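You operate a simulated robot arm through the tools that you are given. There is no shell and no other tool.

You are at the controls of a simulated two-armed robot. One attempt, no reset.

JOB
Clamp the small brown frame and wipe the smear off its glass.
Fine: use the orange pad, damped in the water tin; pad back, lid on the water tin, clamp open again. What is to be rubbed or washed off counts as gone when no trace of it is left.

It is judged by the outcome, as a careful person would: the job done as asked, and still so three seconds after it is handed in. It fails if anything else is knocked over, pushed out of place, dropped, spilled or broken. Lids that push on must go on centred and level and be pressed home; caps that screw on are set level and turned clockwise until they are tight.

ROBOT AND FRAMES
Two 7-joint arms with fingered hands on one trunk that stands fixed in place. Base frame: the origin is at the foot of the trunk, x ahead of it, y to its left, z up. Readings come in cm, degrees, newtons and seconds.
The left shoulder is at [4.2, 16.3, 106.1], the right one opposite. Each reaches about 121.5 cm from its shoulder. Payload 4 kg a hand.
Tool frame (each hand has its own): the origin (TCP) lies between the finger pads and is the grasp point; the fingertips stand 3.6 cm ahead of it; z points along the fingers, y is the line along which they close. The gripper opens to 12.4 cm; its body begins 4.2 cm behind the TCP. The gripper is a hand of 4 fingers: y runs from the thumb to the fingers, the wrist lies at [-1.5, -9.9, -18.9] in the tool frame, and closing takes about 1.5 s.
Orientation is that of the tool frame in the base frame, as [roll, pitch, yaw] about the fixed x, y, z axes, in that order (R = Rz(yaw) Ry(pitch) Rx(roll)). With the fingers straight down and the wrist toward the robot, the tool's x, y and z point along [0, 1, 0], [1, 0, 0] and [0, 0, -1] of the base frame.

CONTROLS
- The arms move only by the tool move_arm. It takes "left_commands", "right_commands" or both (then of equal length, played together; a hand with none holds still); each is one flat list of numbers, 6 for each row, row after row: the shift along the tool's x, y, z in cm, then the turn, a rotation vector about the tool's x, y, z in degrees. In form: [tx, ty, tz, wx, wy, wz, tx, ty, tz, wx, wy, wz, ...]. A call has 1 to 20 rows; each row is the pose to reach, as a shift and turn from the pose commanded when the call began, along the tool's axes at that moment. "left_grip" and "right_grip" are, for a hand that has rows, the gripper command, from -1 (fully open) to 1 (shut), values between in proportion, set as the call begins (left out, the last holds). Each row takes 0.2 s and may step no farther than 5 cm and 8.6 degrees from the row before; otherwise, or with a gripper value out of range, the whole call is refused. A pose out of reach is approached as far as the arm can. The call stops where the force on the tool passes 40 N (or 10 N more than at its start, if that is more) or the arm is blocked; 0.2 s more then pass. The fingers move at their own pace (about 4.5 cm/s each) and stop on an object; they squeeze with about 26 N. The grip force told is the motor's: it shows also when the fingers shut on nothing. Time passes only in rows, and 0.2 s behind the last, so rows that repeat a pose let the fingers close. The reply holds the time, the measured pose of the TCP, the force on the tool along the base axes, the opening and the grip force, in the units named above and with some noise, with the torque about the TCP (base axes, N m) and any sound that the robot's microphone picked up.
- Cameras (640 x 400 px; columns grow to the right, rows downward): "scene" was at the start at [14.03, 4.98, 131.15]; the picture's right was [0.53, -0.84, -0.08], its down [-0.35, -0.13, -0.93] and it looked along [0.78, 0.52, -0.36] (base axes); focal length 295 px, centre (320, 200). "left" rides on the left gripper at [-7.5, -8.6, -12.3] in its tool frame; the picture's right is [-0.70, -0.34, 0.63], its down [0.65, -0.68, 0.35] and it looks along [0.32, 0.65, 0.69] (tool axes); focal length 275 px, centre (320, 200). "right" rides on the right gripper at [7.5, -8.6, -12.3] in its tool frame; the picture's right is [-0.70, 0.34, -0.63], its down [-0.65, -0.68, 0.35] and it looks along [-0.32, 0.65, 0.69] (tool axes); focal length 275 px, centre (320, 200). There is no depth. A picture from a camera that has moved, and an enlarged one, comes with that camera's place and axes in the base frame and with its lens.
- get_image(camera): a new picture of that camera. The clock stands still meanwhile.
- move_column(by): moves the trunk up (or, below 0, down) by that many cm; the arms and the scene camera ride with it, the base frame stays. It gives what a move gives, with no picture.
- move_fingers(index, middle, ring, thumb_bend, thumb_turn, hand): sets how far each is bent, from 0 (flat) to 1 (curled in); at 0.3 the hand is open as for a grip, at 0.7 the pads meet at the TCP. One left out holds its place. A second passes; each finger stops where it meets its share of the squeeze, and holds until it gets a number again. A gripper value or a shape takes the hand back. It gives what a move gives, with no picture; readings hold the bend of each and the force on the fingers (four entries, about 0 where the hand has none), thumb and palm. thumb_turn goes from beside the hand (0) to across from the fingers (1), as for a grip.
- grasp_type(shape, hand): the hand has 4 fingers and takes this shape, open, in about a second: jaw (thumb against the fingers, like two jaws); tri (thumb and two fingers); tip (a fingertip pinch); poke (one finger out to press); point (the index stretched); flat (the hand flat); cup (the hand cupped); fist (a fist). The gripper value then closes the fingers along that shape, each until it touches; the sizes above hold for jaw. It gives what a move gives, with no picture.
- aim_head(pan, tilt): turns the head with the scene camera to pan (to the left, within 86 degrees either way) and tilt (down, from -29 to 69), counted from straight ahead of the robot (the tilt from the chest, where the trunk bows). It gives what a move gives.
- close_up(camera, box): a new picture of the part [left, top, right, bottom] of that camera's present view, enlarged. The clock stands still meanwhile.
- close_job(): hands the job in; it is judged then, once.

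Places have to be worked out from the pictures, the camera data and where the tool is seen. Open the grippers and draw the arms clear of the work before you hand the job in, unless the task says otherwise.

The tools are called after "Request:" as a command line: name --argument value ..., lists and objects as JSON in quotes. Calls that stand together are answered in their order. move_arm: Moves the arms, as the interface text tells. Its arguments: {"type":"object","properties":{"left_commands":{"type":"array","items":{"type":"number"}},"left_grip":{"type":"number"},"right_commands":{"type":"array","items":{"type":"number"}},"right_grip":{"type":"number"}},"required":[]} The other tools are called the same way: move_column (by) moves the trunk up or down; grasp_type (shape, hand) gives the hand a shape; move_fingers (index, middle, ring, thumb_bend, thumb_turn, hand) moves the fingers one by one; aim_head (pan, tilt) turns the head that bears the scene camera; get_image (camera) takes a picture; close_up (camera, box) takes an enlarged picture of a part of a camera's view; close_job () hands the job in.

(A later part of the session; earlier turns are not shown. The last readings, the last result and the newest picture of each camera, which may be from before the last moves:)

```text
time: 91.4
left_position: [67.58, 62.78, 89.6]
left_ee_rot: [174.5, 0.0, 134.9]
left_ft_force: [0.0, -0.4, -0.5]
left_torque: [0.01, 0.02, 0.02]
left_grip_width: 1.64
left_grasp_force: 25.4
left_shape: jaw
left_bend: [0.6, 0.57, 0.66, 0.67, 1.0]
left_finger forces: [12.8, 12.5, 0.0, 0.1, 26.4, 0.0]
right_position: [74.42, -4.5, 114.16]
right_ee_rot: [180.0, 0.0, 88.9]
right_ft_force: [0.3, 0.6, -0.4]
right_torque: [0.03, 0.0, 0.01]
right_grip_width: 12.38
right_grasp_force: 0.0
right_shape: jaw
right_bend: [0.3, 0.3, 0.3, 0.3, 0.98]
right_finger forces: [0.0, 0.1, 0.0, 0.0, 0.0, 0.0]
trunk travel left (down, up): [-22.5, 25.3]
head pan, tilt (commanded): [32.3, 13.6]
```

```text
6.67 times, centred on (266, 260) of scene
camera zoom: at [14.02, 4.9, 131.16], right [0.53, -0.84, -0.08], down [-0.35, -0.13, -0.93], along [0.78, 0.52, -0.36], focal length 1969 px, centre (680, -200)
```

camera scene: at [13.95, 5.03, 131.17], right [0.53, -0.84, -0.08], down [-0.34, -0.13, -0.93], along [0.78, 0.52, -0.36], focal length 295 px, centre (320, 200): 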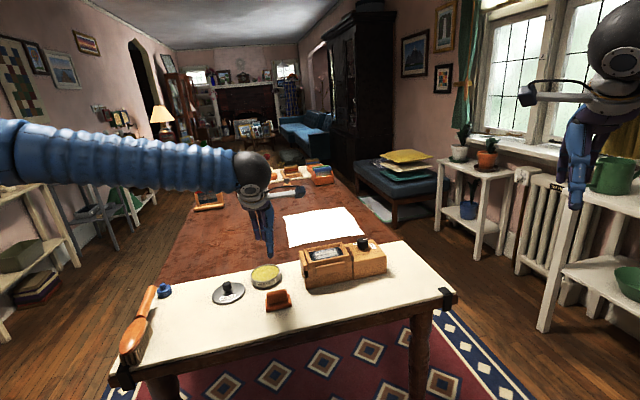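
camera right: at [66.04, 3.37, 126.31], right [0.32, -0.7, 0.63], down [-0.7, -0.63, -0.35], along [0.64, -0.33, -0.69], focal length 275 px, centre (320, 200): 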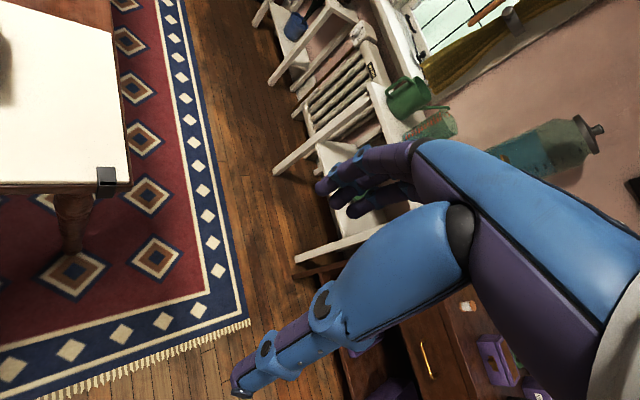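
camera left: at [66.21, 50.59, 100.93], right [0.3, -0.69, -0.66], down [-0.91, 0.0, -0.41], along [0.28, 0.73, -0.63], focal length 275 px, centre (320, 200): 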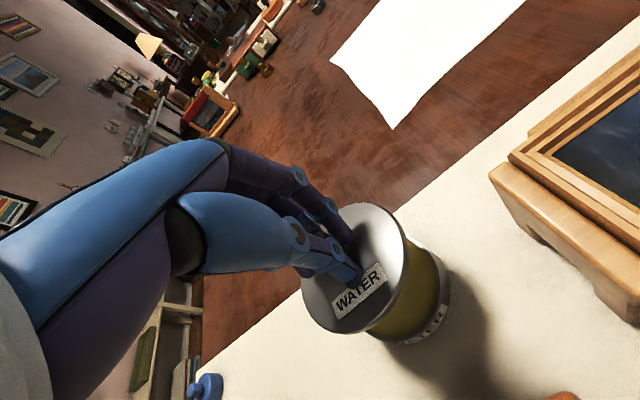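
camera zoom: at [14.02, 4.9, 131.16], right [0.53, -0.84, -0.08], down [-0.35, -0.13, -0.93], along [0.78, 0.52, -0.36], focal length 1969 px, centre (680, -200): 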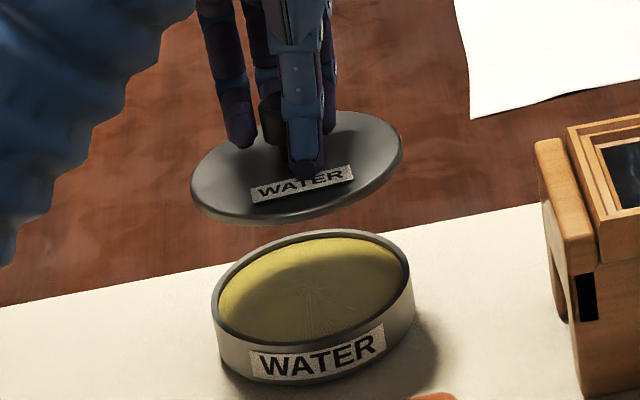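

The lid hangs above the tin. I zoom in to measure its level and offset relative to the tin rim.

Request:
close_up --camera "scene" --box '[246, 240, 294, 270]'

Request:
close_up --camera "scene" --box '[250, 260, 298, 290]'

Request:
close_up --camera "left" --box '[280, 190, 480, 350]'

```text
13.33 times, centred on (270, 255) of scene
camera zoom: at [14.02, 4.9, 131.16], right [0.53, -0.84, -0.08], down [-0.35, -0.13, -0.93], along [0.78, 0.52, -0.36], focal length 3939 px, centre (987, -533)
```

zoom: 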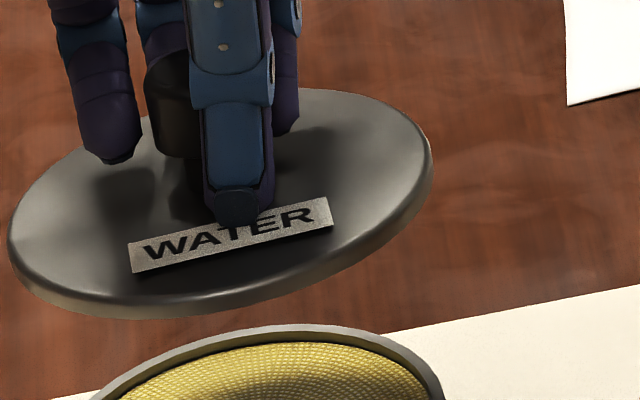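

```text
13.33 times, centred on (274, 275) of scene
camera zoom: at [14.02, 4.9, 131.16], right [0.53, -0.84, -0.08], down [-0.35, -0.13, -0.93], along [0.78, 0.52, -0.36], focal length 3939 px, centre (933, -800)
```

zoom: 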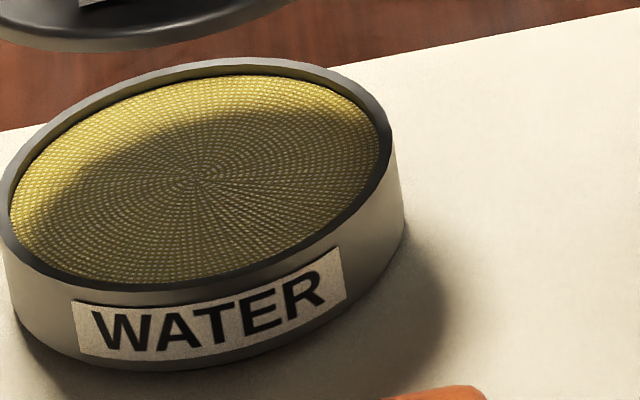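

```text
2.50 times, centred on (380, 270) of left
camera zoom: at [66.21, 50.59, 100.93], right [0.3, -0.69, -0.66], down [-0.91, 0.0, -0.41], along [0.28, 0.73, -0.63], focal length 688 px, centre (170, 25)
```

zoom: 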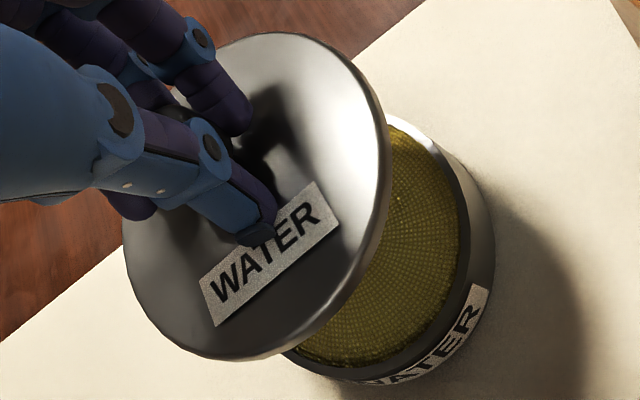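

The lid is within a few millimetres of the tin centre but still tilted about 2.8° (far edge low) and 2.3° (jaw side high). I correct both tilts and lower to about 1.3 cm above the rim.

Request:
move_arm --left_commands '[-0.02, -0.1, 0, -1.4, 1.2, 0, -0.03, -0.22, 0, -2.8, 2.3, 0, -0.03, -0.36, 1.5, -2.8, 2.3, 0, -0.03, -0.5, 3, -2.8, 2.3, 0, -0.03, -0.63, 4.28, -2.8, 2.3, 0, -0.03, -0.63, 4.28, -2.8, 2.3, 0]'

Request:
close_up --camera "scene" --box '[246, 252, 294, 282]'

Request:
close_up --camera "left" --box '[280, 190, 480, 350]'

```text
time: 92.8
left_position: [67.63, 62.76, 85.31]
left_ee_rot: [171.8, -2.2, 135.3]
left_ft_force: [-0.4, 0.4, -0.8]
left_torque: [-0.01, 0.0, 0.01]
left_grip_width: 1.63
left_grasp_force: 25.8
left_shape: jaw
left_bend: [0.6, 0.57, 0.66, 0.67, 1.0]
left_finger forces: [12.8, 12.3, 0.1, 0.0, 26.3, 0.0]
right_position: [74.48, -4.38, 114.15]
right_ee_rot: [-180.0, 0.1, 88.8]
right_ft_force: [0.1, -0.2, 0.6]
right_torque: [-0.03, -0.01, -0.01]
right_grip_width: 12.37
right_grasp_force: 0.0
right_shape: jaw
right_bend: [0.3, 0.3, 0.3, 0.3, 0.98]
right_finger forces: [0.1, 0.0, 0.0, 0.0, 0.0, 0.0]
trunk travel left (down, up): [-22.5, 25.3]
head pan, tilt (commanded): [32.3, 13.6]
```

```text
13.33 times, centred on (270, 267) of scene
camera zoom: at [14.01, 4.95, 131.16], right [0.53, -0.84, -0.08], down [-0.35, -0.13, -0.93], along [0.78, 0.52, -0.36], focal length 3939 px, centre (987, -693)
```

zoom: 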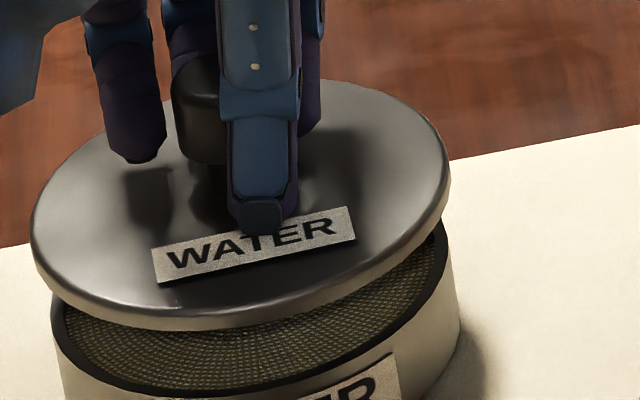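

```text
2.50 times, centred on (380, 270) of left
camera zoom: at [66.03, 49.81, 95.81], right [0.31, -0.64, -0.7], down [-0.91, 0.02, -0.42], along [0.28, 0.77, -0.58], focal length 688 px, centre (170, 25)
```

zoom: 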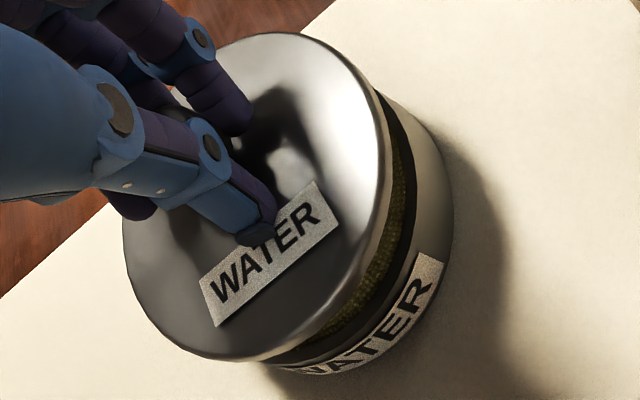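

Laterally the lid is now centred over the tin. I zoom in on the gap around the rim to judge the level and the depth offset.

Request:
close_up --camera "scene" --box '[244, 264, 268, 284]'

Request:
close_up --camera "scene" --box '[264, 256, 288, 284]'

Request:
close_up --camera "left" --box '[360, 200, 440, 320]'

```text
16.00 times, centred on (256, 274) of scene
camera zoom: at [14.01, 4.95, 131.16], right [0.53, -0.84, -0.08], down [-0.35, -0.13, -0.93], along [0.78, 0.52, -0.36], focal length 4726 px, centre (1344, -984)
```

zoom: 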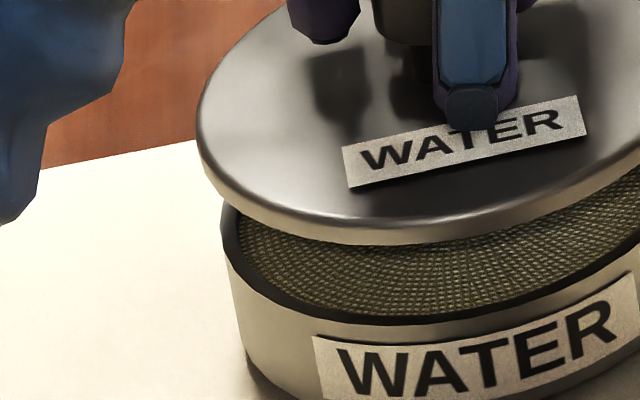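

```text
14.29 times, centred on (276, 270) of scene
camera zoom: at [14.01, 4.95, 131.16], right [0.53, -0.84, -0.08], down [-0.35, -0.13, -0.93], along [0.78, 0.52, -0.36], focal length 4220 px, centre (949, -800)
```

zoom: 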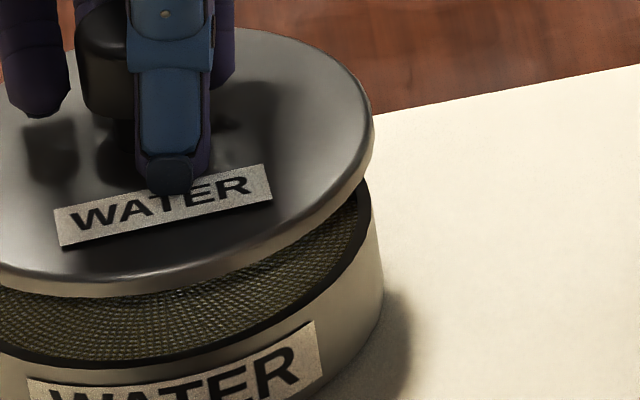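

```text
3.33 times, centred on (400, 260) of left
camera zoom: at [66.03, 49.81, 95.81], right [0.31, -0.64, -0.7], down [-0.91, 0.02, -0.42], along [0.28, 0.77, -0.58], focal length 918 px, centre (53, 0)
```

zoom: 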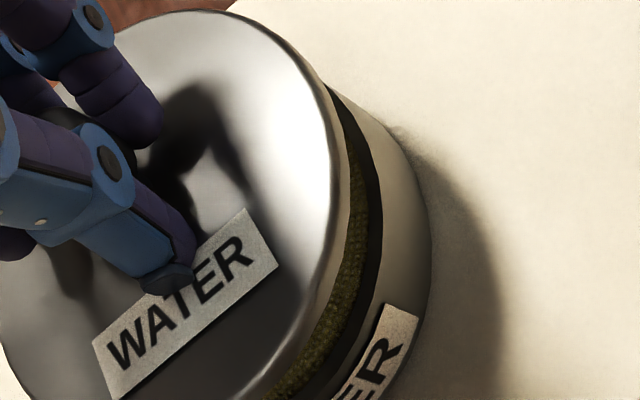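

Measured from the head view the lid is level side to side and about 1.7° low at the far edge. I correct that and lower 0.8 cm more, then check again.

Request:
move_arm --left_commands '[0, -0.13, 0, -1.7, 0, 0, -0.03, -0.24, 0.8, -1.7, 0, 0, -0.03, -0.24, 0.8, -1.7, 0, 0]'

Request:
close_up --camera "scene" --box '[244, 264, 268, 284]'

Request:
close_up --camera "scene" --box '[264, 256, 288, 284]'

Request:
close_up --camera "left" --box '[280, 190, 480, 350]'

```text
time: 93.6
left_position: [67.4, 62.54, 84.4]
left_ee_rot: [169.9, -2.1, 135.2]
left_ft_force: [-0.1, 0.6, -0.1]
left_torque: [0.0, -0.01, 0.0]
left_grip_width: 1.64
left_grasp_force: 26.4
left_shape: jaw
left_bend: [0.6, 0.57, 0.66, 0.67, 1.0]
left_finger forces: [12.8, 12.4, 0.0, 0.0, 26.5, 0.0]
right_position: [74.47, -4.35, 114.11]
right_ee_rot: [179.9, 0.0, 88.8]
right_ft_force: [0.3, -0.6, 0.2]
right_torque: [0.02, -0.03, -0.01]
right_grip_width: 12.36
right_grasp_force: 0.0
right_shape: jaw
right_bend: [0.3, 0.3, 0.3, 0.3, 0.98]
right_finger forces: [0.1, 0.0, 0.0, 0.1, 0.0, 0.0]
trunk travel left (down, up): [-22.5, 25.3]
head pan, tilt (commanded): [32.3, 13.6]
```

```text
16.00 times, centred on (256, 274) of scene
camera zoom: at [14.02, 4.95, 131.16], right [0.53, -0.84, -0.08], down [-0.35, -0.13, -0.93], along [0.78, 0.52, -0.36], focal length 4726 px, centre (1344, -984)
```

zoom: 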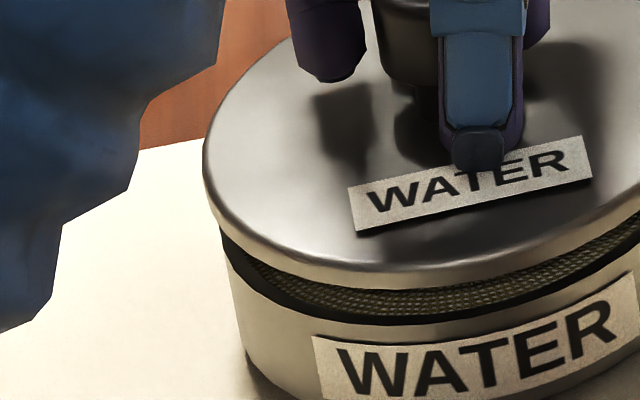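

```text
14.29 times, centred on (276, 270) of scene
camera zoom: at [14.02, 4.95, 131.16], right [0.53, -0.84, -0.08], down [-0.35, -0.13, -0.93], along [0.78, 0.52, -0.36], focal length 4220 px, centre (949, -800)
```

zoom: 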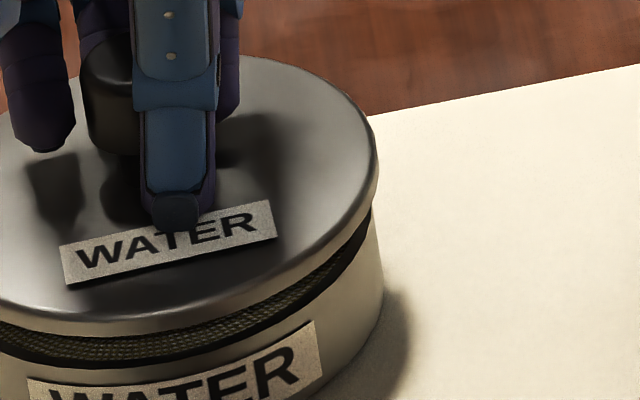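

```text
2.50 times, centred on (380, 270) of left
camera zoom: at [65.68, 49.49, 94.65], right [0.32, -0.63, -0.71], down [-0.9, 0.03, -0.43], along [0.29, 0.78, -0.56], focal length 688 px, centre (170, 25)
```

zoom: 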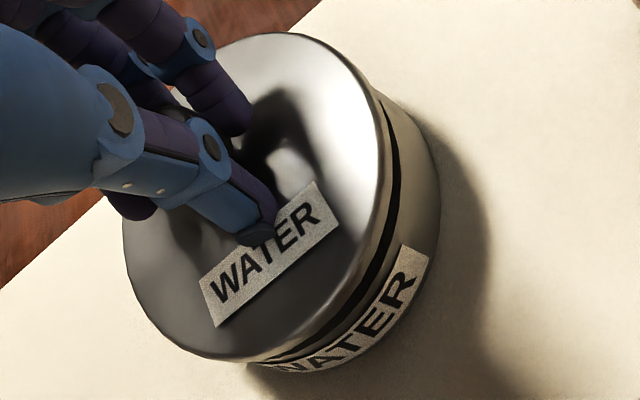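

The lid is nearly on; gaps look similar all round. I lower in small steps and watch force and torque for which side touches.

Request:
move_arm --left_commands '[-0.01, -0.04, 0.2, 0, 0, 0, -0.015, -0.07, 0.39, 0, 0, 0, -0.015, -0.07, 0.39, 0, 0, 0]'

Request:
move_arm --left_commands '[-0.007, -0.035, 0.2, 0, 0, 0, -0.007, -0.035, 0.2, 0, 0, 0]'

Request:
close_up --camera "scene" --box '[244, 256, 292, 286]'

```text
time: 94.4
left_position: [67.35, 62.51, 83.99]
left_ee_rot: [169.9, -2.1, 135.3]
left_ft_force: [1.2, -0.2, -0.7]
left_torque: [-0.03, 0.01, 0.01]
left_grip_width: 1.6
left_grasp_force: 26.3
left_shape: jaw
left_bend: [0.6, 0.57, 0.66, 0.67, 1.0]
left_finger forces: [12.8, 12.5, 0.1, 0.2, 26.4, 0.0]
right_position: [74.49, -4.27, 114.09]
right_ee_rot: [180.0, 0.0, 88.8]
right_ft_force: [-0.4, -0.4, 0.6]
right_torque: [0.01, -0.01, 0.01]
right_grip_width: 12.37
right_grasp_force: 0.1
right_shape: jaw
right_bend: [0.3, 0.3, 0.3, 0.3, 0.98]
right_finger forces: [0.0, 0.0, 0.1, 0.0, 0.1, 0.0]
trunk travel left (down, up): [-22.5, 25.3]
head pan, tilt (commanded): [32.3, 13.6]
```

```text
time: 95.0
left_position: [67.33, 62.59, 83.79]
left_ee_rot: [170.1, -2.3, 135.2]
left_ft_force: [-0.7, 0.5, -0.2]
left_torque: [-0.01, -0.01, 0.02]
left_grip_width: 1.62
left_grasp_force: 25.7
left_shape: jaw
left_bend: [0.6, 0.57, 0.66, 0.67, 1.0]
left_finger forces: [12.8, 12.3, 0.1, 0.0, 26.2, 0.0]
right_position: [74.41, -4.34, 114.11]
right_ee_rot: [180.0, 0.0, 88.9]
right_ft_force: [-0.1, -0.4, 0.2]
right_torque: [0.0, 0.0, 0.01]
right_grip_width: 12.34
right_grasp_force: 0.1
right_shape: jaw
right_bend: [0.3, 0.3, 0.3, 0.3, 0.98]
right_finger forces: [0.1, 0.1, 0.0, 0.1, 0.0, 0.0]
trunk travel left (down, up): [-22.5, 25.3]
head pan, tilt (commanded): [32.3, 13.6]
```

```text
13.33 times, centred on (268, 271) of scene
camera zoom: at [14.03, 4.96, 131.15], right [0.53, -0.84, -0.08], down [-0.35, -0.13, -0.93], along [0.78, 0.52, -0.36], focal length 3939 px, centre (1013, -747)
```

zoom: 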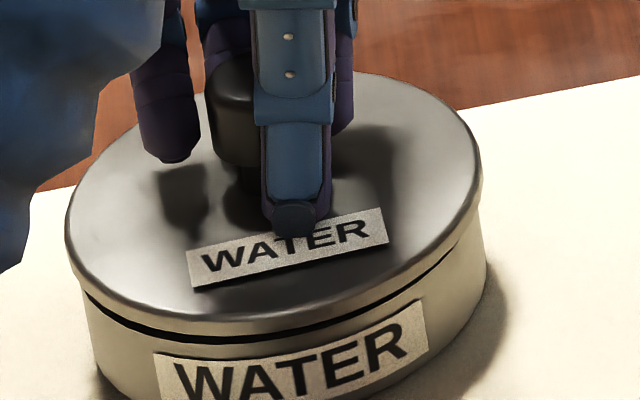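

The lid now sits just over the rim with an even thin gap. I continue down 0.15 cm at a time.

Request:
move_arm --left_commands '[-0.006, -0.027, 0.15, 0, 0, 0, -0.006, -0.027, 0.15, 0, 0, 0]'

Request:
move_arm --left_commands '[-0.006, -0.027, 0.15, 0, 0, 0, -0.006, -0.027, 0.15, 0, 0, 0]'

Request:
close_up --camera "scene" --box '[244, 256, 292, 286]'

```text
time: 95.6
left_position: [67.39, 62.59, 83.58]
left_ee_rot: [170.0, -2.2, 135.3]
left_ft_force: [-0.7, -0.5, -0.2]
left_torque: [0.0, -0.01, -0.01]
left_grip_width: 1.63
left_grasp_force: 26.0
left_shape: jaw
left_bend: [0.6, 0.57, 0.66, 0.67, 1.0]
left_finger forces: [12.8, 12.4, 0.1, 0.1, 26.4, 0.0]
right_position: [74.56, -4.35, 114.06]
right_ee_rot: [-180.0, 0.0, 88.7]
right_ft_force: [0.4, -0.1, 0.5]
right_torque: [0.01, -0.01, -0.01]
right_grip_width: 12.35
right_grasp_force: 0.1
right_shape: jaw
right_bend: [0.3, 0.3, 0.3, 0.3, 0.98]
right_finger forces: [0.0, 0.1, 0.1, 0.0, 0.0, 0.0]
trunk travel left (down, up): [-22.5, 25.3]
head pan, tilt (commanded): [32.3, 13.6]
```

```text
time: 96.2
left_position: [67.38, 62.53, 83.48]
left_ee_rot: [170.0, -2.2, 135.3]
left_ft_force: [-0.7, -0.5, -0.2]
left_torque: [-0.03, 0.02, 0.02]
left_grip_width: 1.66
left_grasp_force: 26.7
left_shape: jaw
left_bend: [0.6, 0.57, 0.66, 0.67, 1.0]
left_finger forces: [12.7, 12.5, 0.1, 0.0, 26.3, 0.1]
right_position: [74.54, -4.28, 114.19]
right_ee_rot: [-180.0, 0.0, 88.8]
right_ft_force: [-0.1, -0.3, 0.2]
right_torque: [0.04, 0.04, 0.0]
right_grip_width: 12.37
right_grasp_force: 0.0
right_shape: jaw
right_bend: [0.3, 0.3, 0.3, 0.3, 0.98]
right_finger forces: [0.0, 0.0, 0.0, 0.1, 0.1, 0.0]
trunk travel left (down, up): [-22.5, 25.3]
head pan, tilt (commanded): [32.3, 13.6]
```

```text
13.33 times, centred on (268, 271) of scene
camera zoom: at [14.03, 4.96, 131.15], right [0.53, -0.84, -0.08], down [-0.35, -0.13, -0.93], along [0.78, 0.52, -0.36], focal length 3939 px, centre (1013, -747)
```

zoom: 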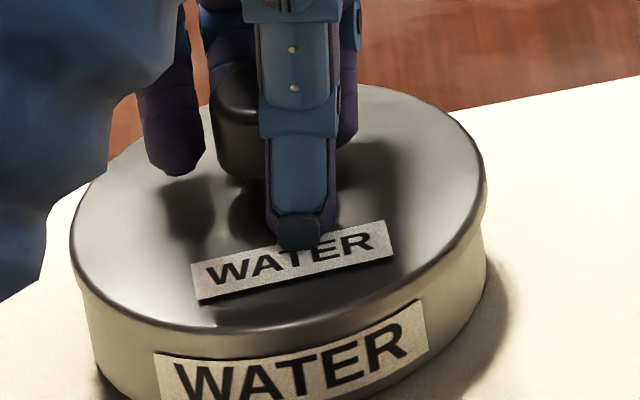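

The gap has closed visually with no force yet. I continue down gently.

Request:
move_arm --left_commands '[-0.006, -0.027, 0.15, 0, 0, 0, -0.006, -0.027, 0.15, 0, 0, 0]'

Request:
move_arm --left_commands '[-0.006, -0.027, 0.15, 0, 0, 0, -0.006, -0.027, 0.15, 0, 0, 0]'

Request:
close_up --camera "scene" --box '[244, 256, 292, 286]'

```text
time: 96.8
left_position: [67.33, 62.45, 83.41]
left_ee_rot: [170.0, -2.2, 135.3]
left_ft_force: [0.7, 0.5, 3.4]
left_torque: [-0.09, 0.02, 0.0]
left_grip_width: 1.57
left_grasp_force: 25.5
left_shape: jaw
left_bend: [0.6, 0.57, 0.66, 0.67, 1.0]
left_finger forces: [13.2, 12.6, 0.0, 0.0, 28.7, 0.1]
right_position: [74.43, -4.32, 114.17]
right_ee_rot: [-180.0, 0.0, 88.9]
right_ft_force: [-0.2, -0.1, 0.5]
right_torque: [0.04, -0.02, -0.01]
right_grip_width: 12.35
right_grasp_force: 0.0
right_shape: jaw
right_bend: [0.3, 0.3, 0.3, 0.3, 0.98]
right_finger forces: [0.1, 0.1, 0.0, 0.0, 0.0, 0.0]
trunk travel left (down, up): [-22.5, 25.3]
head pan, tilt (commanded): [32.3, 13.6]
```

```text
time: 97.4
left_position: [67.32, 62.5, 83.41]
left_ee_rot: [169.9, -2.1, 135.5]
left_ft_force: [0.9, 0.3, 9.6]
left_torque: [-0.21, 0.04, 0.05]
left_grip_width: 1.47
left_grasp_force: 25.6
left_shape: jaw
left_bend: [0.6, 0.57, 0.66, 0.67, 1.0]
left_finger forces: [13.6, 13.1, 0.0, 0.0, 33.4, 0.1]
right_position: [74.53, -4.41, 114.18]
right_ee_rot: [-180.0, 0.1, 88.8]
right_ft_force: [0.3, 0.2, -0.2]
right_torque: [0.0, -0.02, 0.01]
right_grip_width: 12.34
right_grasp_force: 0.0
right_shape: jaw
right_bend: [0.3, 0.3, 0.3, 0.3, 0.98]
right_finger forces: [0.1, 0.0, 0.0, 0.0, 0.0, 0.0]
trunk travel left (down, up): [-22.5, 25.3]
head pan, tilt (commanded): [32.3, 13.6]
```

```text
13.33 times, centred on (268, 271) of scene
camera zoom: at [13.97, 4.91, 131.17], right [0.53, -0.84, -0.08], down [-0.34, -0.13, -0.93], along [0.78, 0.52, -0.36], focal length 3939 px, centre (1013, -747)
```

zoom: 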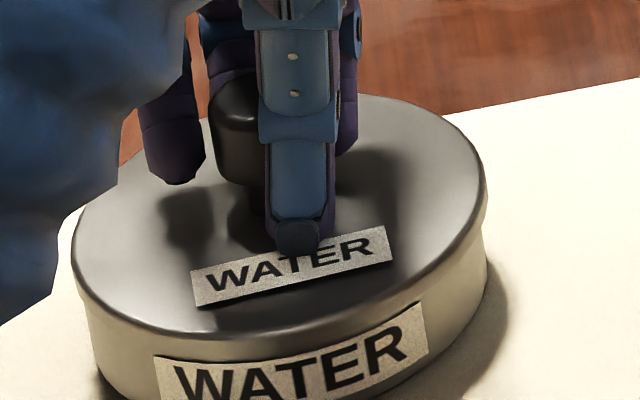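

Contact (9.6 N) is at the near side of the rim: the lid is a little too far back. I ease up, shift it 0.2 cm toward the near side and slightly left, and test again.

Request:
move_arm --left_commands '[0, 0, -0.25, 0, 0, 0, 0.07, -0.2, -0.25, 0, 0, 0, 0.07, -0.2, -0.05, 0, 0, 0, 0.07, -0.2, -0.05, 0, 0, 0]'

Request:
close_up --camera "scene" --box '[244, 256, 292, 286]'

```text
time: 98.4
left_position: [67.27, 62.42, 83.41]
left_ee_rot: [169.9, -2.1, 135.3]
left_ft_force: [1.4, -1.5, 8.7]
left_torque: [-0.18, 0.04, 0.02]
left_grip_width: 1.46
left_grasp_force: 25.9
left_shape: jaw
left_bend: [0.6, 0.57, 0.66, 0.67, 1.0]
left_finger forces: [13.4, 12.6, 0.0, 0.1, 34.3, 0.0]
right_position: [74.34, -4.48, 114.24]
right_ee_rot: [180.0, 0.0, 88.8]
right_ft_force: [-0.6, -0.4, 1.2]
right_torque: [-0.01, -0.01, -0.01]
right_grip_width: 12.36
right_grasp_force: 0.0
right_shape: jaw
right_bend: [0.3, 0.3, 0.3, 0.3, 0.98]
right_finger forces: [0.0, 0.1, 0.0, 0.0, 0.0, 0.1]
trunk travel left (down, up): [-22.5, 25.3]
head pan, tilt (commanded): [32.3, 13.6]
```

```text
13.33 times, centred on (268, 271) of scene
camera zoom: at [13.98, 4.9, 131.17], right [0.53, -0.84, -0.08], down [-0.35, -0.13, -0.93], along [0.78, 0.52, -0.36], focal length 3939 px, centre (1013, -747)
```

zoom: 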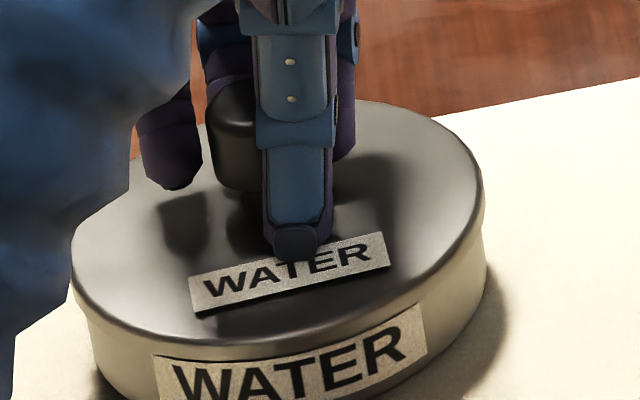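

Still touching on the near side. I zoom in on the front and both sides to see how the skirt sits.

Request:
close_up --camera "scene" --box '[246, 268, 270, 288]'

Request:
close_up --camera "scene" --box '[264, 262, 288, 282]'

Request:
close_up --camera "left" --box '[280, 190, 480, 350]'

```text
16.00 times, centred on (258, 278) of scene
camera zoom: at [13.98, 4.9, 131.17], right [0.53, -0.84, -0.08], down [-0.35, -0.13, -0.93], along [0.78, 0.52, -0.36], focal length 4726 px, centre (1312, -1048)
```

zoom: 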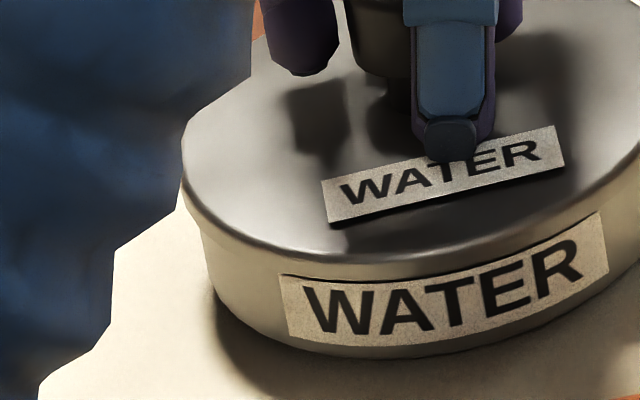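

```text
16.00 times, centred on (276, 272) of scene
camera zoom: at [13.98, 4.9, 131.17], right [0.53, -0.84, -0.08], down [-0.35, -0.13, -0.93], along [0.78, 0.52, -0.36], focal length 4726 px, centre (1024, -952)
```

zoom: 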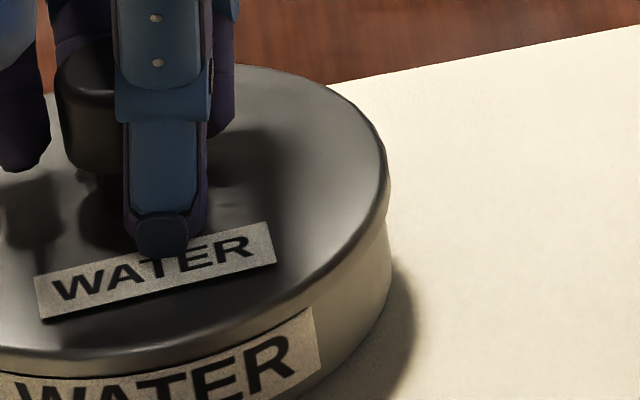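

```text
2.50 times, centred on (380, 270) of left
camera zoom: at [65.44, 49.37, 93.55], right [0.32, -0.63, -0.71], down [-0.9, 0.03, -0.43], along [0.3, 0.78, -0.56], focal length 688 px, centre (170, 25)
```

zoom: 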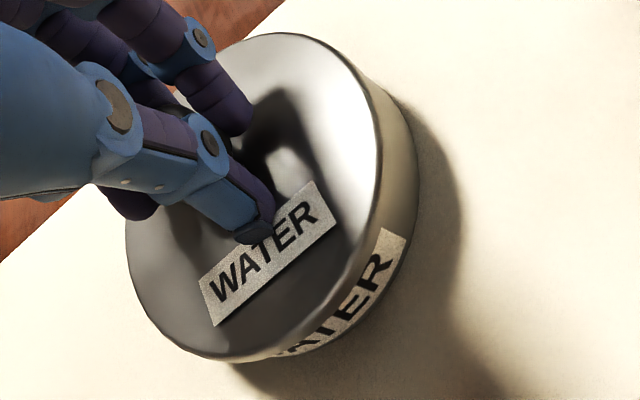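

The skirt now covers the top of the tin's label in front, so it has slipped over the rim there. I ease the force, open the fingers slowly to let the lid settle, and rise a little to look.

Request:
move_arm --left_commands '[0, 0, -0.15, 0, 0, 0, 0, 0, -0.15, 0, 0, 0, 0, 0, -0.15, 0, 0, 0, 0, 0, -0.15, 0, 0, 0, 0, 0, -0.15, 0, 0, 0, 0, 0, -0.15, 0, 0, 0]' --left_grip -0.1

Request:
close_up --camera "scene" --box '[244, 256, 292, 286]'

Request:
close_up --camera "left" --box '[280, 190, 480, 350]'

```text
time: 99.8
left_position: [67.21, 62.36, 83.74]
left_ee_rot: [169.9, -2.2, 135.4]
left_ft_force: [4.2, 3.1, 22.0]
left_torque: [-0.2, 0.2, 0.0]
left_grip_width: 5.98
left_grasp_force: 0.1
left_shape: jaw
left_bend: [0.4, 0.44, 0.42, 0.58, 1.0]
left_finger forces: [0.8, 0.0, 0.0, 0.1, 20.7, 0.0]
right_position: [74.41, -4.47, 114.18]
right_ee_rot: [-180.0, -0.1, 88.9]
right_ft_force: [0.0, 1.0, 0.0]
right_torque: [-0.03, 0.02, 0.01]
right_grip_width: 12.36
right_grasp_force: 0.0
right_shape: jaw
right_bend: [0.3, 0.3, 0.3, 0.3, 0.98]
right_finger forces: [0.0, 0.0, 0.0, 0.0, 0.1, 0.0]
trunk travel left (down, up): [-22.5, 25.3]
head pan, tilt (commanded): [32.3, 13.6]
```

```text
13.33 times, centred on (268, 271) of scene
camera zoom: at [13.92, 4.85, 131.18], right [0.53, -0.84, -0.08], down [-0.34, -0.13, -0.93], along [0.78, 0.52, -0.36], focal length 3939 px, centre (1013, -747)
```

zoom: 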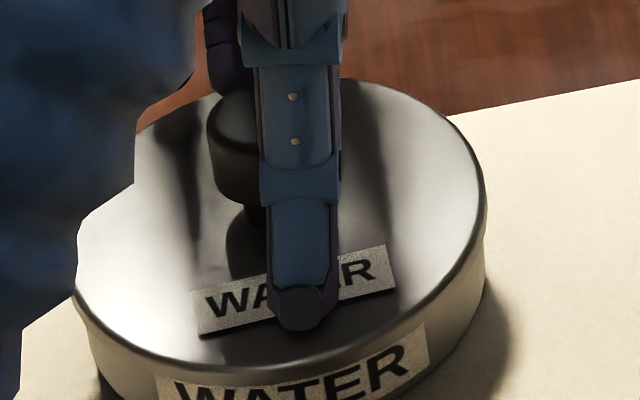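

```text
2.50 times, centred on (380, 270) of left
camera zoom: at [65.4, 49.32, 93.76], right [0.32, -0.63, -0.71], down [-0.9, 0.03, -0.44], along [0.3, 0.78, -0.55], focal length 688 px, centre (170, 25)
```

zoom: 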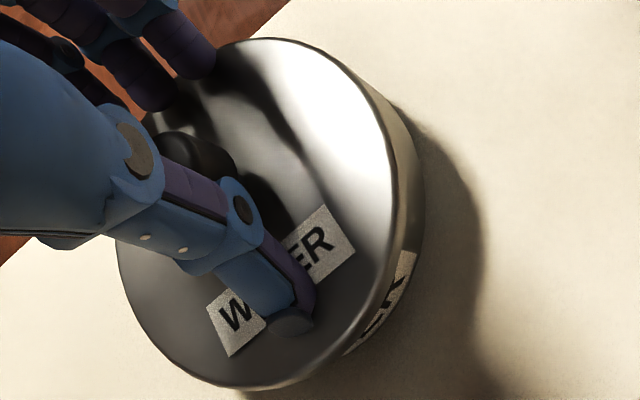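

Opening the tilted hand made the thumb press on the near part of the lid (20 N), tipping it. I lift straight up to free it and look.

Request:
move_arm --left_commands '[0.02, 0.09, -0.5, 0, 0, 0, 0.04, 0.18, -1, 0, 0, 0, 0.08, 0.36, -2, 0, 0, 0]'

Request:
close_up --camera "scene" --box '[244, 256, 292, 286]'

Request:
close_up --camera "left" --box '[280, 190, 480, 350]'

```text
time: 100.6
left_position: [67.09, 62.37, 85.47]
left_ee_rot: [170.1, -2.3, 135.2]
left_ft_force: [0.7, -0.1, -1.3]
left_torque: [0.02, -0.04, -0.01]
left_grip_width: 6.79
left_grasp_force: 0.1
left_shape: jaw
left_bend: [0.4, 0.44, 0.42, 0.54, 1.0]
left_finger forces: [0.1, 0.1, 0.0, 0.0, 0.1, 0.0]
right_position: [74.45, -4.2, 114.05]
right_ee_rot: [-180.0, 0.0, 88.9]
right_ft_force: [-0.7, -0.5, -1.0]
right_torque: [0.0, 0.01, -0.02]
right_grip_width: 12.38
right_grasp_force: 0.0
right_shape: jaw
right_bend: [0.3, 0.3, 0.3, 0.3, 0.98]
right_finger forces: [0.0, 0.0, 0.0, 0.0, 0.1, 0.0]
trunk travel left (down, up): [-22.5, 25.3]
head pan, tilt (commanded): [32.3, 13.6]
```

```text
13.33 times, centred on (268, 271) of scene
camera zoom: at [14.04, 4.95, 131.14], right [0.53, -0.84, -0.08], down [-0.35, -0.13, -0.93], along [0.77, 0.52, -0.36], focal length 3939 px, centre (1013, -747)
```

zoom: 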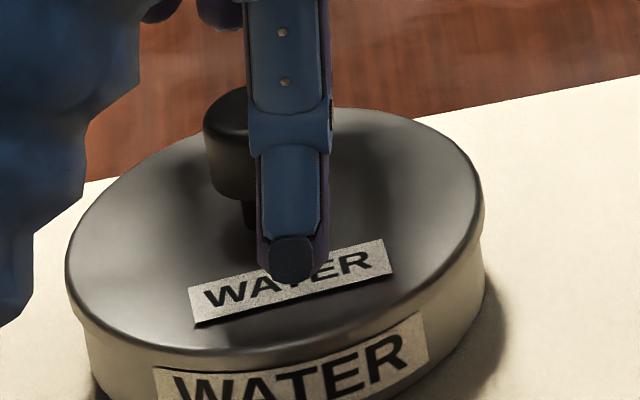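

```text
2.50 times, centred on (380, 270) of left
camera zoom: at [65.48, 49.36, 95.58], right [0.32, -0.63, -0.71], down [-0.9, 0.03, -0.43], along [0.29, 0.78, -0.56], focal length 688 px, centre (170, 25)
```

zoom: 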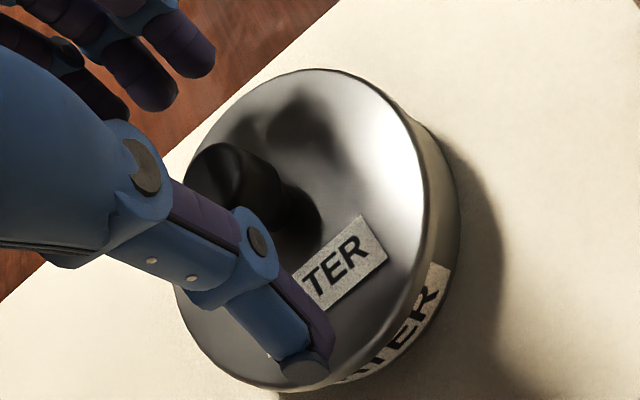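

The lid has dropped level onto the tin. I raise the hand well above, level it again, and look closely at how the lid sits.

Request:
move_arm --left_commands '[0.08, 0.35, -2, 0, 0, 0, 0.16, 0.7, -4, 3, -1, 0, 0.25, 1.1, -6.5, 6, -2, 0, 0.35, 1.5, -9, 10, -2.2, 0, 0.35, 1.5, -9, 10, -2.2, 0]'

Request:
close_up --camera "scene" --box '[244, 256, 292, 286]'

Request:
get_image --camera "left"

```text
time: 101.8
left_position: [67.23, 62.29, 94.41]
left_ee_rot: [-179.9, -0.1, 135.1]
left_ft_force: [0.2, 0.8, 0.7]
left_torque: [0.01, -0.02, 0.03]
left_grip_width: 6.79
left_grasp_force: 0.1
left_shape: jaw
left_bend: [0.4, 0.44, 0.42, 0.54, 0.99]
left_finger forces: [0.1, 0.1, 0.1, 0.0, 0.0, 0.1]
right_position: [74.62, -4.49, 113.97]
right_ee_rot: [-179.8, 0.0, 88.8]
right_ft_force: [0.0, -0.4, 0.3]
right_torque: [0.0, 0.01, 0.0]
right_grip_width: 12.37
right_grasp_force: 0.1
right_shape: jaw
right_bend: [0.3, 0.3, 0.3, 0.3, 0.98]
right_finger forces: [0.0, 0.0, 0.1, 0.0, 0.0, 0.0]
trunk travel left (down, up): [-22.5, 25.3]
head pan, tilt (commanded): [32.3, 13.6]
```

```text
13.33 times, centred on (268, 271) of scene
camera zoom: at [14.17, 4.87, 131.12], right [0.53, -0.84, -0.08], down [-0.35, -0.13, -0.93], along [0.77, 0.52, -0.36], focal length 3939 px, centre (1013, -747)
```

zoom: 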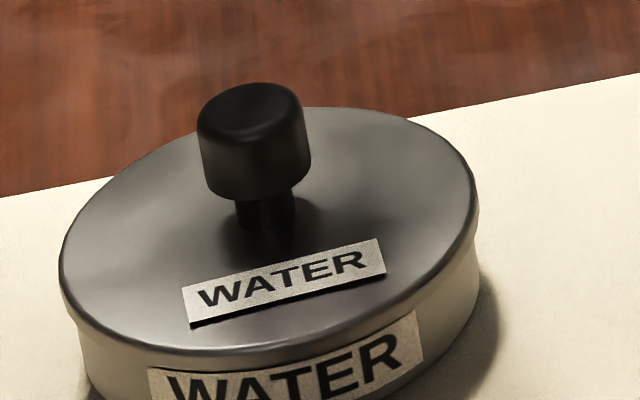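

```text
taken
camera left: at [66.56, 50.9, 106.7], right [0.25, -0.73, -0.63], down [-0.94, -0.03, -0.34], along [0.23, 0.68, -0.69], focal length 275 px, centre (320, 200)
```

left: 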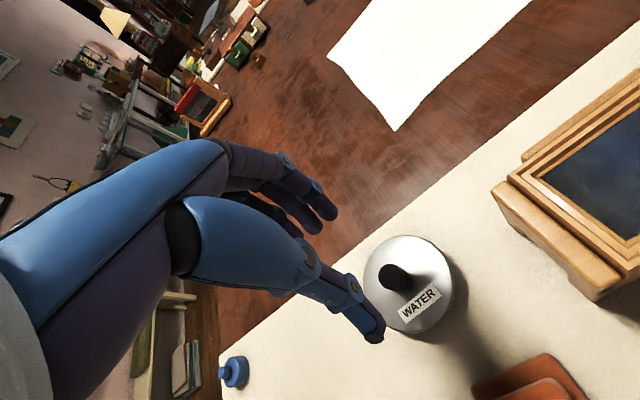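

The lid rests on the tin and looks level. I zoom from both cameras to check that it is concentric before pressing it home.

Request:
close_up --camera "left" --box '[340, 220, 480, 350]'

Request:
close_up --camera "scene" --box '[246, 260, 286, 290]'

```text
3.08 times, centred on (410, 285) of left
camera zoom: at [66.56, 50.9, 106.7], right [0.25, -0.73, -0.63], down [-0.94, -0.03, -0.34], along [0.23, 0.68, -0.69], focal length 847 px, centre (43, -62)
```

zoom: 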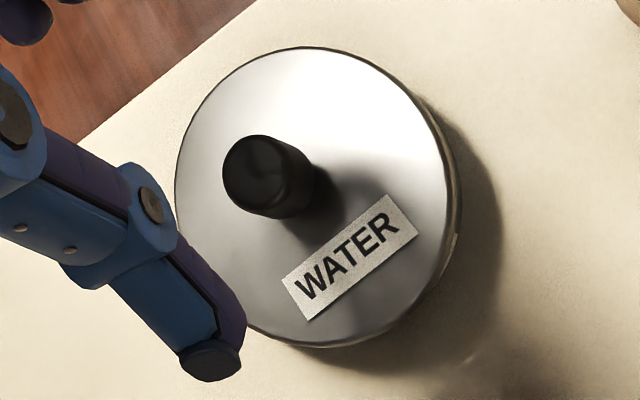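

```text
13.33 times, centred on (266, 275) of scene
camera zoom: at [14.17, 4.87, 131.12], right [0.53, -0.84, -0.08], down [-0.35, -0.13, -0.93], along [0.77, 0.52, -0.36], focal length 3939 px, centre (1040, -800)
```

zoom: 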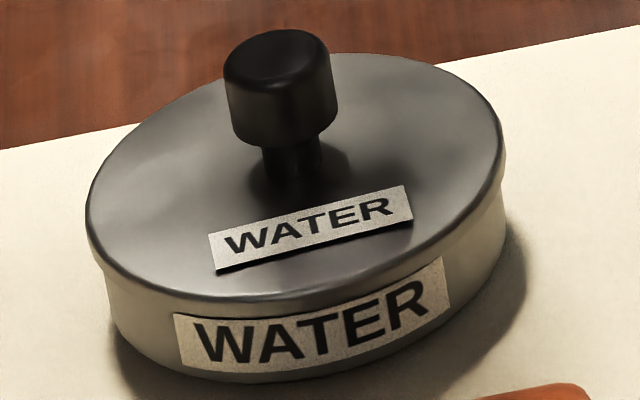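

To separate camera sway from real motion, I compare a fixed reference (the frame's corner) in the same crop as before.

Request:
close_up --camera "scene" --box '[306, 235, 354, 265]'

Request:
close_up --camera "scene" --box '[226, 230, 306, 290]'

```text
13.33 times, centred on (330, 250) of scene
camera zoom: at [14.17, 4.87, 131.12], right [0.53, -0.84, -0.08], down [-0.35, -0.13, -0.93], along [0.77, 0.52, -0.36], focal length 3939 px, centre (187, -467)
```

zoom: 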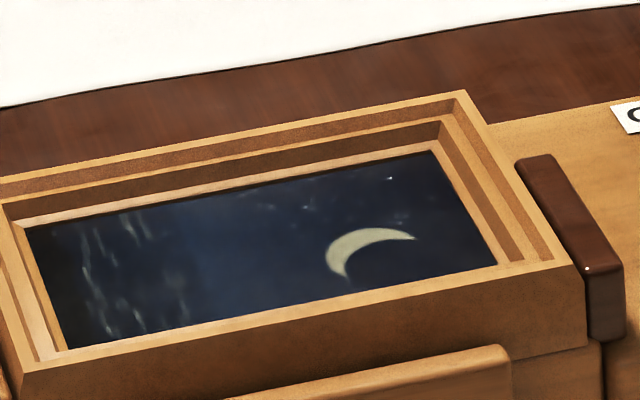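

```text
6.67 times, centred on (266, 260) of scene
camera zoom: at [14.17, 4.87, 131.12], right [0.53, -0.84, -0.08], down [-0.35, -0.13, -0.93], along [0.77, 0.52, -0.36], focal length 1969 px, centre (680, -200)
```

zoom: 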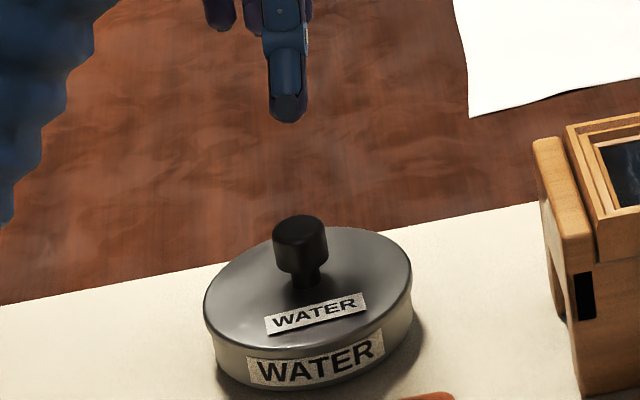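

The camera moved by a hair and the tin slid about 0.6 cm with the lid; the lid is concentric on it. Now I close the fingers into a bunch to press the knob down and see where the fingertips are.

Request:
move_arm --left_commands '[0, 0, 0, 0, 0, 0, 0, 0, 0, 0, 0, 0, 0, 0, 0, 0, 0, 0, 0, 0, 0, 0, 0, 0, 0, 0, 0, 0, 0, 0, 0, 0, 0, 0, 0, 0, 0, 0, 0, 0, 0, 0, 0, 0, 0, 0, 0, 0]' --left_grip 1

Request:
close_up --camera "left" --box '[240, 160, 480, 340]'

Request:
close_up --camera "scene" --box '[226, 220, 306, 290]'

```text
time: 103.6
left_position: [67.1, 62.35, 94.57]
left_ee_rot: [-179.9, -0.1, 135.0]
left_ft_force: [-0.2, 0.0, -0.1]
left_torque: [0.01, 0.0, -0.03]
left_grip_width: 0.0
left_grasp_force: 26.2
left_shape: jaw
left_bend: [0.7, 0.7, 0.7, 0.71, 1.0]
left_finger forces: [0.0, 0.0, 0.0, 0.0, 0.0, 0.1]
right_position: [74.55, -4.35, 114.09]
right_ee_rot: [179.9, 0.0, 88.9]
right_ft_force: [-0.2, 0.5, -0.8]
right_torque: [0.02, 0.03, -0.03]
right_grip_width: 12.38
right_grasp_force: 0.1
right_shape: jaw
right_bend: [0.3, 0.3, 0.3, 0.3, 0.98]
right_finger forces: [0.0, 0.0, 0.0, 0.1, 0.0, 0.1]
trunk travel left (down, up): [-22.5, 25.3]
head pan, tilt (commanded): [32.3, 13.6]
```

```text
2.22 times, centred on (360, 250) of left
camera zoom: at [66.45, 51.0, 106.75], right [0.26, -0.73, -0.63], down [-0.94, -0.03, -0.35], along [0.23, 0.68, -0.69], focal length 612 px, centre (231, 89)
```

zoom: 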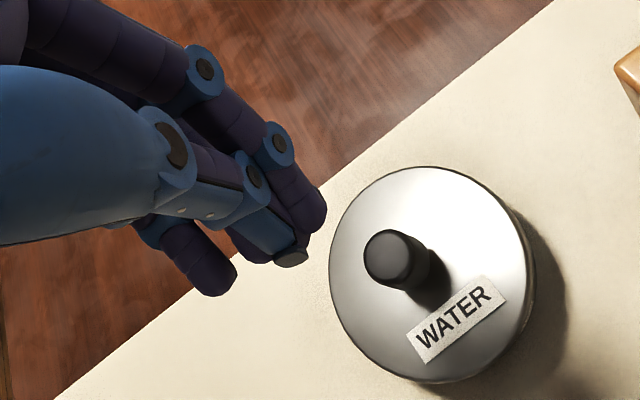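

```text
5.71 times, centred on (266, 255) of scene
camera zoom: at [14.03, 4.96, 131.15], right [0.53, -0.84, -0.08], down [-0.35, -0.13, -0.93], along [0.78, 0.52, -0.36], focal length 1688 px, centre (629, -114)
```

zoom: 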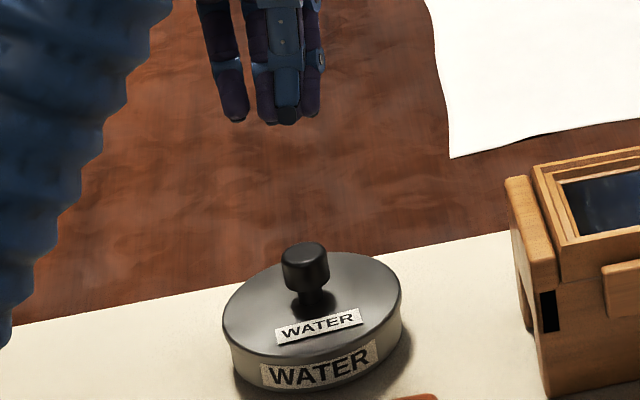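

Thumb, index and middle tips form a bunch about 0.4 cm to one side of the TCP. I centre that bunch over the knob at (67.4, 63.7) and lower to just above it.

Request:
move_arm --left_commands '[0.35, 1.17, 2, 0, 0, 0, 0.35, 1.17, 4, 0, 0, 0, 0.35, 1.17, 6.5, 0, 0, 0, 0.35, 1.17, 7.5, 0, 0, 0, 0.35, 1.17, 7.5, 0, 0, 0]'

Request:
close_up --camera "left" --box '[260, 180, 440, 320]'

Request:
close_up --camera "scene" --box '[236, 240, 292, 290]'

```text
time: 104.8
left_position: [67.67, 63.51, 86.98]
left_ee_rot: [-180.0, 0.0, 135.2]
left_ft_force: [-0.5, -0.2, -0.2]
left_torque: [-0.02, -0.01, -0.03]
left_grip_width: 0.0
left_grasp_force: 26.0
left_shape: jaw
left_bend: [0.7, 0.7, 0.7, 0.71, 1.0]
left_finger forces: [0.0, 0.1, 0.1, 0.0, 0.0, 0.0]
right_position: [74.4, -4.42, 114.17]
right_ee_rot: [-179.9, 0.0, 88.9]
right_ft_force: [0.4, 0.8, -0.3]
right_torque: [0.0, -0.01, 0.0]
right_grip_width: 12.35
right_grasp_force: 0.0
right_shape: jaw
right_bend: [0.3, 0.3, 0.3, 0.3, 0.98]
right_finger forces: [0.0, 0.0, 0.0, 0.0, 0.0, 0.1]
trunk travel left (down, up): [-22.5, 25.3]
head pan, tilt (commanded): [32.3, 13.6]
```

```text
2.86 times, centred on (350, 250) of left
camera zoom: at [67.05, 52.15, 99.27], right [0.26, -0.73, -0.63], down [-0.94, -0.03, -0.35], along [0.23, 0.68, -0.69], focal length 786 px, centre (234, 57)
```

zoom: 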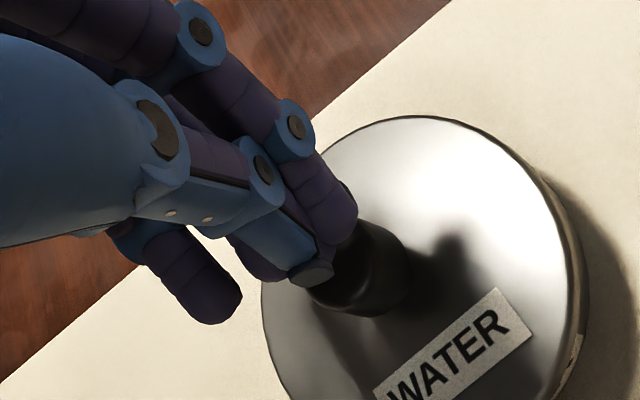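

```text
8.00 times, centred on (264, 265) of scene
camera zoom: at [14.04, 4.97, 131.15], right [0.53, -0.84, -0.08], down [-0.35, -0.13, -0.93], along [0.78, 0.52, -0.36], focal length 2363 px, centre (768, -320)
```

zoom: 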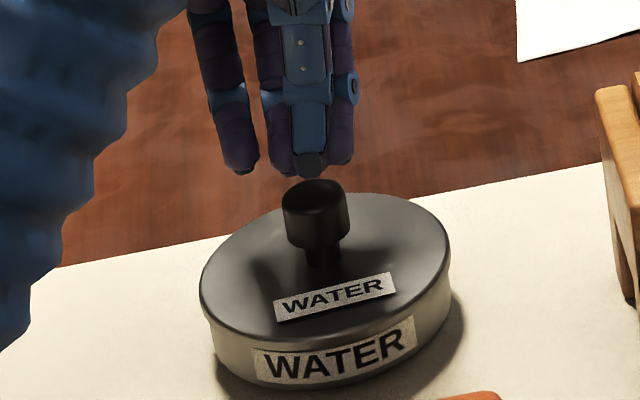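

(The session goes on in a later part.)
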